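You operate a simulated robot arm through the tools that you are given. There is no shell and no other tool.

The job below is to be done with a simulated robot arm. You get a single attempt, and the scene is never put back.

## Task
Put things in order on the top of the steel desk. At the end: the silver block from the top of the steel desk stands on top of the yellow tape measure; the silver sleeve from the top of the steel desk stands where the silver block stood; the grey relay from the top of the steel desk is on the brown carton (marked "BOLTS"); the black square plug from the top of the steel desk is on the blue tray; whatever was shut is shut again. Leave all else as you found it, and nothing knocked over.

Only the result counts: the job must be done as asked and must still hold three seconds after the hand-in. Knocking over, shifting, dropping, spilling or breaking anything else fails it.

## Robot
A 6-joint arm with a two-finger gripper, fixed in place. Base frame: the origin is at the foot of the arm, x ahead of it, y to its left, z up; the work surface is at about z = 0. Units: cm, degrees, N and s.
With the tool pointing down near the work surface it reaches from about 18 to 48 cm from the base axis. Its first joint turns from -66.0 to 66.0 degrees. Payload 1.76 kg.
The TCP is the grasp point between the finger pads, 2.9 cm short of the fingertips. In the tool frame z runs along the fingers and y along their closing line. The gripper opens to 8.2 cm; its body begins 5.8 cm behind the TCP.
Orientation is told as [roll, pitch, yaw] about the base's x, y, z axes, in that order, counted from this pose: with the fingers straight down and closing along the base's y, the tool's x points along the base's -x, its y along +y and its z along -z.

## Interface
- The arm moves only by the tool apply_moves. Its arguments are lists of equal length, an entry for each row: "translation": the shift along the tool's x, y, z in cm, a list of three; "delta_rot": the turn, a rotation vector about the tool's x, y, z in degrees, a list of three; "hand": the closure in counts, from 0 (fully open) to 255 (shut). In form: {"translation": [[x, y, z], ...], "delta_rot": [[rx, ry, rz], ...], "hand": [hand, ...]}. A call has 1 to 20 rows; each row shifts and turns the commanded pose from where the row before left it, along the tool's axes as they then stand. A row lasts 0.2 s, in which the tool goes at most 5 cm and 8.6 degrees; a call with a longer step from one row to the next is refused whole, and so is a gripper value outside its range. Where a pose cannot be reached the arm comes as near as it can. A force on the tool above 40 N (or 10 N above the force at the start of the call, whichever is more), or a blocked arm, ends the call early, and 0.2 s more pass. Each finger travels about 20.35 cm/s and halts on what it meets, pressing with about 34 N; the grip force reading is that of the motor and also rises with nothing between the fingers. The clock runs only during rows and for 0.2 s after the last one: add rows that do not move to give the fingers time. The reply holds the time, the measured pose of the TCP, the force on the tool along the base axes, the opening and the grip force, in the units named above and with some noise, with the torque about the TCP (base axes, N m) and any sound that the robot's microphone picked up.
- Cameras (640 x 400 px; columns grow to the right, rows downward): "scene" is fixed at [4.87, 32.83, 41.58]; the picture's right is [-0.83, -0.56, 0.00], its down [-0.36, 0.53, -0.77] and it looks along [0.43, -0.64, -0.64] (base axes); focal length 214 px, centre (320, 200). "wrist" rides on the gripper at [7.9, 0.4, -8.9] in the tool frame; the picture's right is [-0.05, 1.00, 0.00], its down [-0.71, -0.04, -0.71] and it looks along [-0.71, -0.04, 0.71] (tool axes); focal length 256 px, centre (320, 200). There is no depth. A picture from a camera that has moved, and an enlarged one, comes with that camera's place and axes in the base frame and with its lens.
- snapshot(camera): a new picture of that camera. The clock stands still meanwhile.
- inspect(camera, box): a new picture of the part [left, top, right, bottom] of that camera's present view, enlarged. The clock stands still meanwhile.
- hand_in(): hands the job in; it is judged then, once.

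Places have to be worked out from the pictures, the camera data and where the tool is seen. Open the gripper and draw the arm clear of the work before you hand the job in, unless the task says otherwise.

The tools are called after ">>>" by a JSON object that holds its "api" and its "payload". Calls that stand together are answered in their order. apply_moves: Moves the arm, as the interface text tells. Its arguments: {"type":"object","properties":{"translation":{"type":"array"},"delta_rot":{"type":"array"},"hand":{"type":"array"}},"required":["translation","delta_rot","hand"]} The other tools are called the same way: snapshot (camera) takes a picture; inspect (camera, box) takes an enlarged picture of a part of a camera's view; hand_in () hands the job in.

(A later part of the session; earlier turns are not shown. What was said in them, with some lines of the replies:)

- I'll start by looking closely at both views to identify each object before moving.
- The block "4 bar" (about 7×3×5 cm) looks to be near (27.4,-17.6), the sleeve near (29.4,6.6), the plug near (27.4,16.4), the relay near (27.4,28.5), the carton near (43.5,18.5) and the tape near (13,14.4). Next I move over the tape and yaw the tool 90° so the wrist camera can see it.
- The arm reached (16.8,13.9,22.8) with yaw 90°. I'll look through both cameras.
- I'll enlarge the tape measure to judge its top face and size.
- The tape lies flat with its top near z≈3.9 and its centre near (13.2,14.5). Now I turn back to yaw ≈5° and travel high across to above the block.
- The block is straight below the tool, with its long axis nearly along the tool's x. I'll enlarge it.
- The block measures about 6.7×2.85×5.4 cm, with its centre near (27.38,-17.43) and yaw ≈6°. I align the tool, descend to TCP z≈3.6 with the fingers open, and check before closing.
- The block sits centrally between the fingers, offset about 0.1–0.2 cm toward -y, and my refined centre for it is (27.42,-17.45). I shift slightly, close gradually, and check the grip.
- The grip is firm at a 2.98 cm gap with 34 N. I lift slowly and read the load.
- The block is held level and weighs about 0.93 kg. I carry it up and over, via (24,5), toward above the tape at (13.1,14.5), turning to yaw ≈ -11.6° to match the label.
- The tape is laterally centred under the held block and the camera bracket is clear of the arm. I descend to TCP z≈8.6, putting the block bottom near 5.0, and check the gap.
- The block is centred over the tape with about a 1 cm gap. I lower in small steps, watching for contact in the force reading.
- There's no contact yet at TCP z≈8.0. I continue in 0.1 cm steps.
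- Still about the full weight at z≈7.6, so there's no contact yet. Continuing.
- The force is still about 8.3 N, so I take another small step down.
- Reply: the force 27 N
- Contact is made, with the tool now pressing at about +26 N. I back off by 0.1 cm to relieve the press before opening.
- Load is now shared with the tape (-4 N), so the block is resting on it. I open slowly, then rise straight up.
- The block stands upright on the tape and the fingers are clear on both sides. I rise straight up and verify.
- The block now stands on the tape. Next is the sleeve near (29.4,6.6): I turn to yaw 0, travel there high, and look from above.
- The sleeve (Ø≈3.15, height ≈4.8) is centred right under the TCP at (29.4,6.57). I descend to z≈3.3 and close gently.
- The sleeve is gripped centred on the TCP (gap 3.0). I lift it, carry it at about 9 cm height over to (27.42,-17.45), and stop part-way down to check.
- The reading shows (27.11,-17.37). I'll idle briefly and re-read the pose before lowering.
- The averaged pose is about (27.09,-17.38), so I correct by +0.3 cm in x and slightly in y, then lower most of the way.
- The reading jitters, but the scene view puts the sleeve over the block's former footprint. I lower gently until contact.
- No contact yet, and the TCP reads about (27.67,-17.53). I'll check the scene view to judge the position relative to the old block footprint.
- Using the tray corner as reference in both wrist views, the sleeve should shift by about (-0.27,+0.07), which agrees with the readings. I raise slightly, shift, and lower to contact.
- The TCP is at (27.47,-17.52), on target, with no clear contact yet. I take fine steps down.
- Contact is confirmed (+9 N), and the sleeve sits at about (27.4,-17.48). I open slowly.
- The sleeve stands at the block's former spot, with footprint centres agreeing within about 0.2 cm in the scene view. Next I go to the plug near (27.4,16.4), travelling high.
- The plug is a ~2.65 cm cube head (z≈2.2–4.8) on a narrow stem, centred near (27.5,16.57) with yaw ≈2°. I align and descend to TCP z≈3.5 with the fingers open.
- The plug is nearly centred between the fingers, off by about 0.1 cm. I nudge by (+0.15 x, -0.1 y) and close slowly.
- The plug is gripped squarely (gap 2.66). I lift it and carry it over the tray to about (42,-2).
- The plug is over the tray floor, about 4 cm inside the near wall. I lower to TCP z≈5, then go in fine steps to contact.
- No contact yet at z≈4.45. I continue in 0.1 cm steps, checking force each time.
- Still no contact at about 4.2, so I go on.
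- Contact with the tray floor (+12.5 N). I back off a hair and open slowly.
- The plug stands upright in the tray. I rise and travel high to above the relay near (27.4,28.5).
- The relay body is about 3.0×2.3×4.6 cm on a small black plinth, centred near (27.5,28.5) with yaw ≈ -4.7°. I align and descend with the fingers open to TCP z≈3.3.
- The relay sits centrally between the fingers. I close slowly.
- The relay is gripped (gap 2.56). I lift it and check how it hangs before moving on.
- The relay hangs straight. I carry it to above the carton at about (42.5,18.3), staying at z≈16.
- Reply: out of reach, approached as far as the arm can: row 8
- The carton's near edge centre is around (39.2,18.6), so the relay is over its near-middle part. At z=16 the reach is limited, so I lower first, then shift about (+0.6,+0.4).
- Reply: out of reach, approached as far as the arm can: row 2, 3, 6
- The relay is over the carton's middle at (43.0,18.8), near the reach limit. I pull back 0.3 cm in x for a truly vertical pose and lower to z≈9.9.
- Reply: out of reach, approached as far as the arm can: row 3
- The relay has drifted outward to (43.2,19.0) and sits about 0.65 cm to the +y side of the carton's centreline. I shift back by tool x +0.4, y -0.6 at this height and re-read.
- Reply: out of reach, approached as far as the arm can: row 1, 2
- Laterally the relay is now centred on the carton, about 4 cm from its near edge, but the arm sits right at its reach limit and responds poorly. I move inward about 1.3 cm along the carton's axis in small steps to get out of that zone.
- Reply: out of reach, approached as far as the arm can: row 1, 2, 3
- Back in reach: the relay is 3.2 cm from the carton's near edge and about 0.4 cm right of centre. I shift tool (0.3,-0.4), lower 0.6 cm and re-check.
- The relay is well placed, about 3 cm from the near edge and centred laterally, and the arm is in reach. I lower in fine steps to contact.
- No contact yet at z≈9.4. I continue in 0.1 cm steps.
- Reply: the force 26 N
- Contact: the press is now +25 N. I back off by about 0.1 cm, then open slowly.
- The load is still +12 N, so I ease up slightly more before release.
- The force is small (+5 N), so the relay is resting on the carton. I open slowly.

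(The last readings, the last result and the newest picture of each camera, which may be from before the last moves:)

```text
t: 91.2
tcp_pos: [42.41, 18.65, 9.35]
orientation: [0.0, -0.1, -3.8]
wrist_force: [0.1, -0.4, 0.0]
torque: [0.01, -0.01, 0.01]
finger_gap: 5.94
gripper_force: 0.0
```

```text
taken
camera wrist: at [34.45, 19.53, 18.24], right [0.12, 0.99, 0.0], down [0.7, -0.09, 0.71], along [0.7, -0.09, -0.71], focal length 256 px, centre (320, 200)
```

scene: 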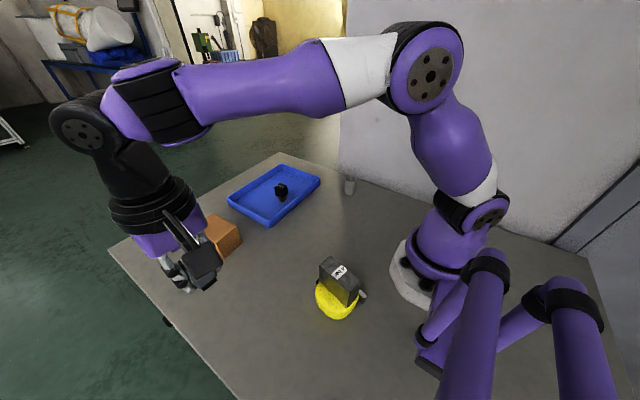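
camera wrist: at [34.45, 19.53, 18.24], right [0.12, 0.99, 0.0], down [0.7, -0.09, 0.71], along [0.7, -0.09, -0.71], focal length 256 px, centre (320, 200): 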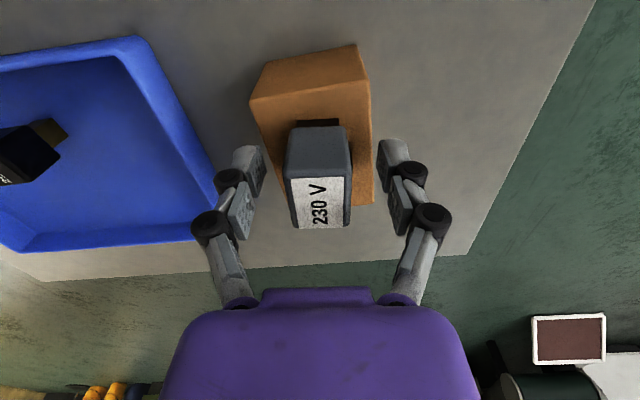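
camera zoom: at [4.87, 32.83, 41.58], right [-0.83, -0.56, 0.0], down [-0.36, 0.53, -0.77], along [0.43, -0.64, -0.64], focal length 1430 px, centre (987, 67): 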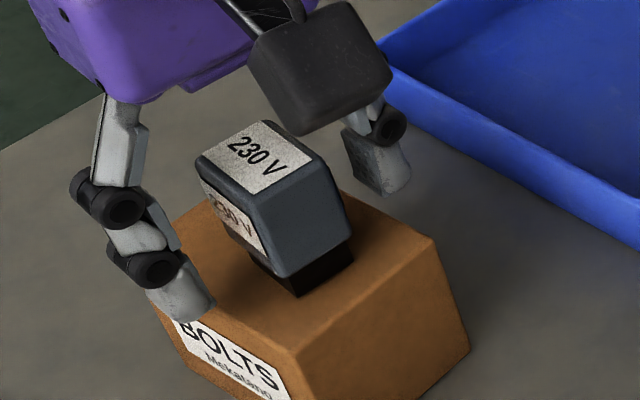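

The relay stands upright on the carton and the fingers are clear. I rise slightly, then withdraw inward and up together to avoid the reach limit.

>>> {"api": "apply_moves", "payload": {"translation": [[0, 0, -0.4], [0, 0, -0.6], [0.4, 0, -1], [0.8, 0, -1.2], [1.2, 0, -1.5], [1.5, 0, -1.5], [2, 0, -1.5], [2.5, 0, -1.5], [2.5, 0, -1.5], [2.5, 0, -1.5], [0, 0, 0]], "delta_rot": [[0, 0, 0], [0, 0, 0], [0, 0, 0], [0, 0, 0], [0, 0, 0], [0, 0, 0], [0, 0, 0], [0, 0, 0], [0, 0, 0], [0, 0, 0], [0, 0, 0]], "hand": [55, 50, 50, 50, 50, 50, 30, 0, 0, 0, 0]}}

>>> {"api": "snapshot", "payload": {"camera": "scene"}}

>>> {"api": "snapshot", "payload": {"camera": "wrist"}}

```text
t: 93.6
tcp_pos: [29.28, 19.65, 21.79]
orientation: [-0.3, 0.3, -3.9]
wrist_force: [0.7, 0.4, 0.4]
torque: [-0.01, 0.04, 0.0]
finger_gap: 8.19
gripper_force: 0.0
out of reach, approached as far as the arm can: row 9
```

```text
taken
```

scene: 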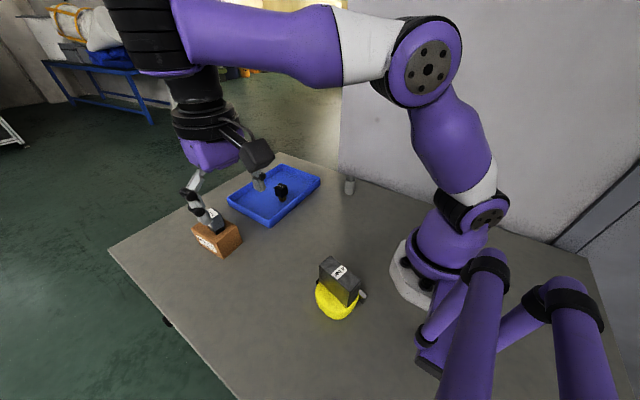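

```text
taken
camera wrist: at [21.34, 20.63, 30.75], right [0.12, 0.99, 0.0], down [0.7, -0.08, 0.71], along [0.7, -0.09, -0.71], focal length 256 px, centre (320, 200)
```

wrist: 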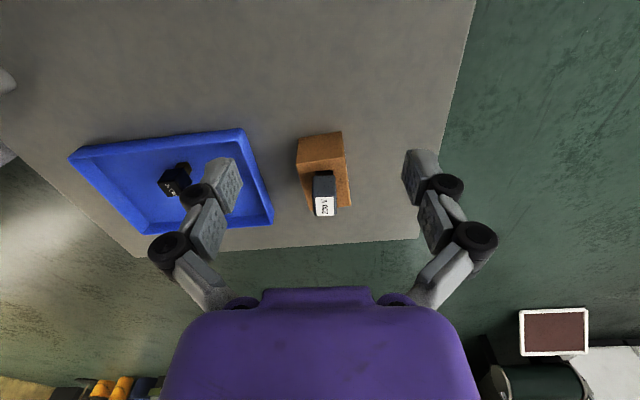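

All four pieces appear placed. I move the arm clear toward its starting pose and inspect every object.

>>> {"api": "apply_moves", "payload": {"translation": [[0.65, -1.5, -1.5], [0.65, -1.5, -1.5], [0.65, -1.5, -1.5], [0.65, -1.5, -1.5], [0, 0, 0], [0, 0, 0]], "delta_rot": [[0, 0, 0], [0, 0, 0], [0, 0, 0], [0, 0, 0], [0, 0, -3.9], [0, 0, 0]], "hand": [0, 0, 0, 0, 0, 0]}}

>>> {"api": "snapshot", "payload": {"camera": "scene"}}

>>> {"api": "inspect", "payload": {"camera": "scene", "box": [180, 150, 380, 275]}}

>>> {"api": "inspect", "payload": {"camera": "scene", "box": [290, 240, 390, 330]}}

>>> {"api": "snapshot", "payload": {"camera": "wrist"}}

```text
t: 95.0
tcp_pos: [26.77, 14.09, 27.48]
orientation: [0.0, 0.0, 0.1]
wrist_force: [0.3, 0.7, 0.3]
torque: [-0.01, 0.01, 0.01]
finger_gap: 8.2
gripper_force: 0.0
out of reach, approached as far as the arm can: row 3
```

```text
taken
```

scene: 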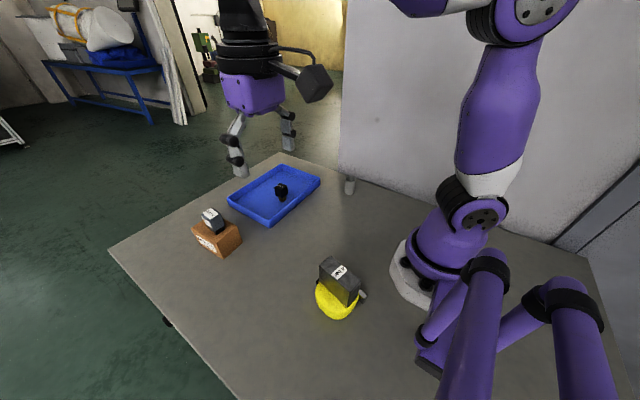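

```text
3.20 times, centred on (280, 212) of scene
camera zoom: at [4.87, 32.83, 41.58], right [-0.83, -0.56, 0.0], down [-0.36, 0.53, -0.77], along [0.43, -0.64, -0.64], focal length 686 px, centre (448, 160)
```

zoom: 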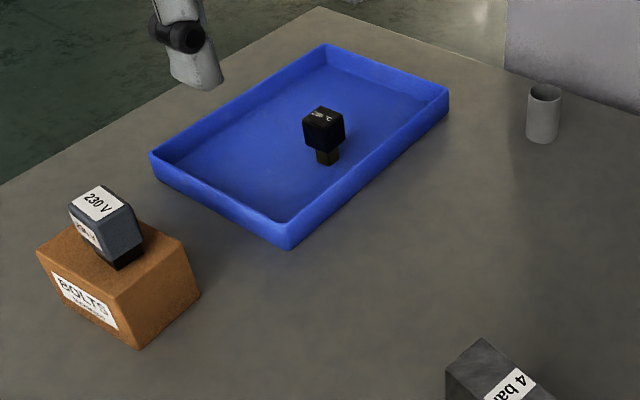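

```text
4.44 times, centred on (340, 285) of scene
camera zoom: at [4.87, 32.83, 41.58], right [-0.83, -0.56, 0.0], down [-0.36, 0.53, -0.77], along [0.43, -0.64, -0.64], focal length 953 px, centre (231, -178)
```

zoom: 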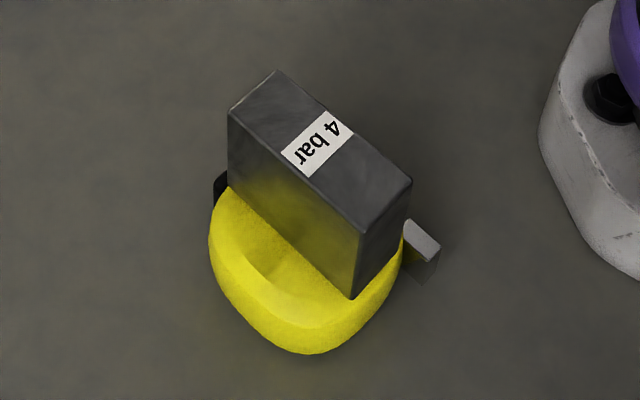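

```text
taken
camera wrist: at [18.7, 14.52, 36.31], right [0.05, 1.0, 0.0], down [0.71, -0.04, 0.71], along [0.71, -0.04, -0.71], focal length 256 px, centre (320, 200)
```

wrist: 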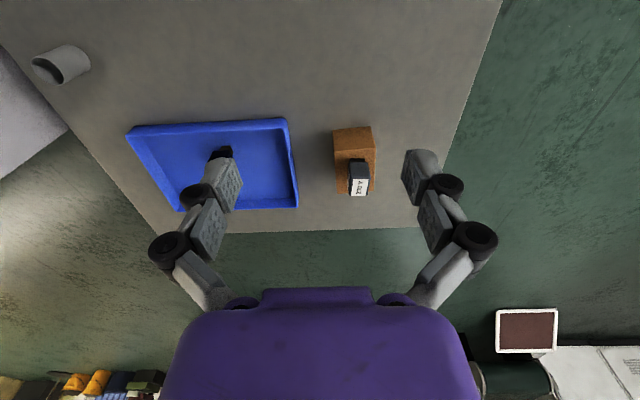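

Every check is good: the block stands on the tape, the sleeve is on the block's old spot, the relay is upright on the BOLTS carton, and the plug is upright in the tray. Carton, tray and tape are unmoved in the scene view, nothing in view needed shutting, and the gripper is open and clear, so I hand in.

>>> {"api": "hand_in", "payload": {}}

```text
The job is handed in.
```

I moved all four pieces as asked and handed the job in. The final pictures showed:

- **Silver block:** it stands upright on top of the yellow tape measure.
- **Silver sleeve:** it stands where the block stood, within about 0.2 cm by the scene camera.
- **Grey relay:** it stands upright on the brown "BOLTS" carton, about 3 cm in from the edge nearest the arm.
- **Black square plug:** it stands upright on its stem in the blue tray.

The carton, tray and tape measure showed no movement between the first and last pictures. I saw nothing that had been shut at the start, so there was nothing to close again. I opened the gripper and drew the arm back near its starting position before handing in. The hand-in reply gave no verdict on the result.
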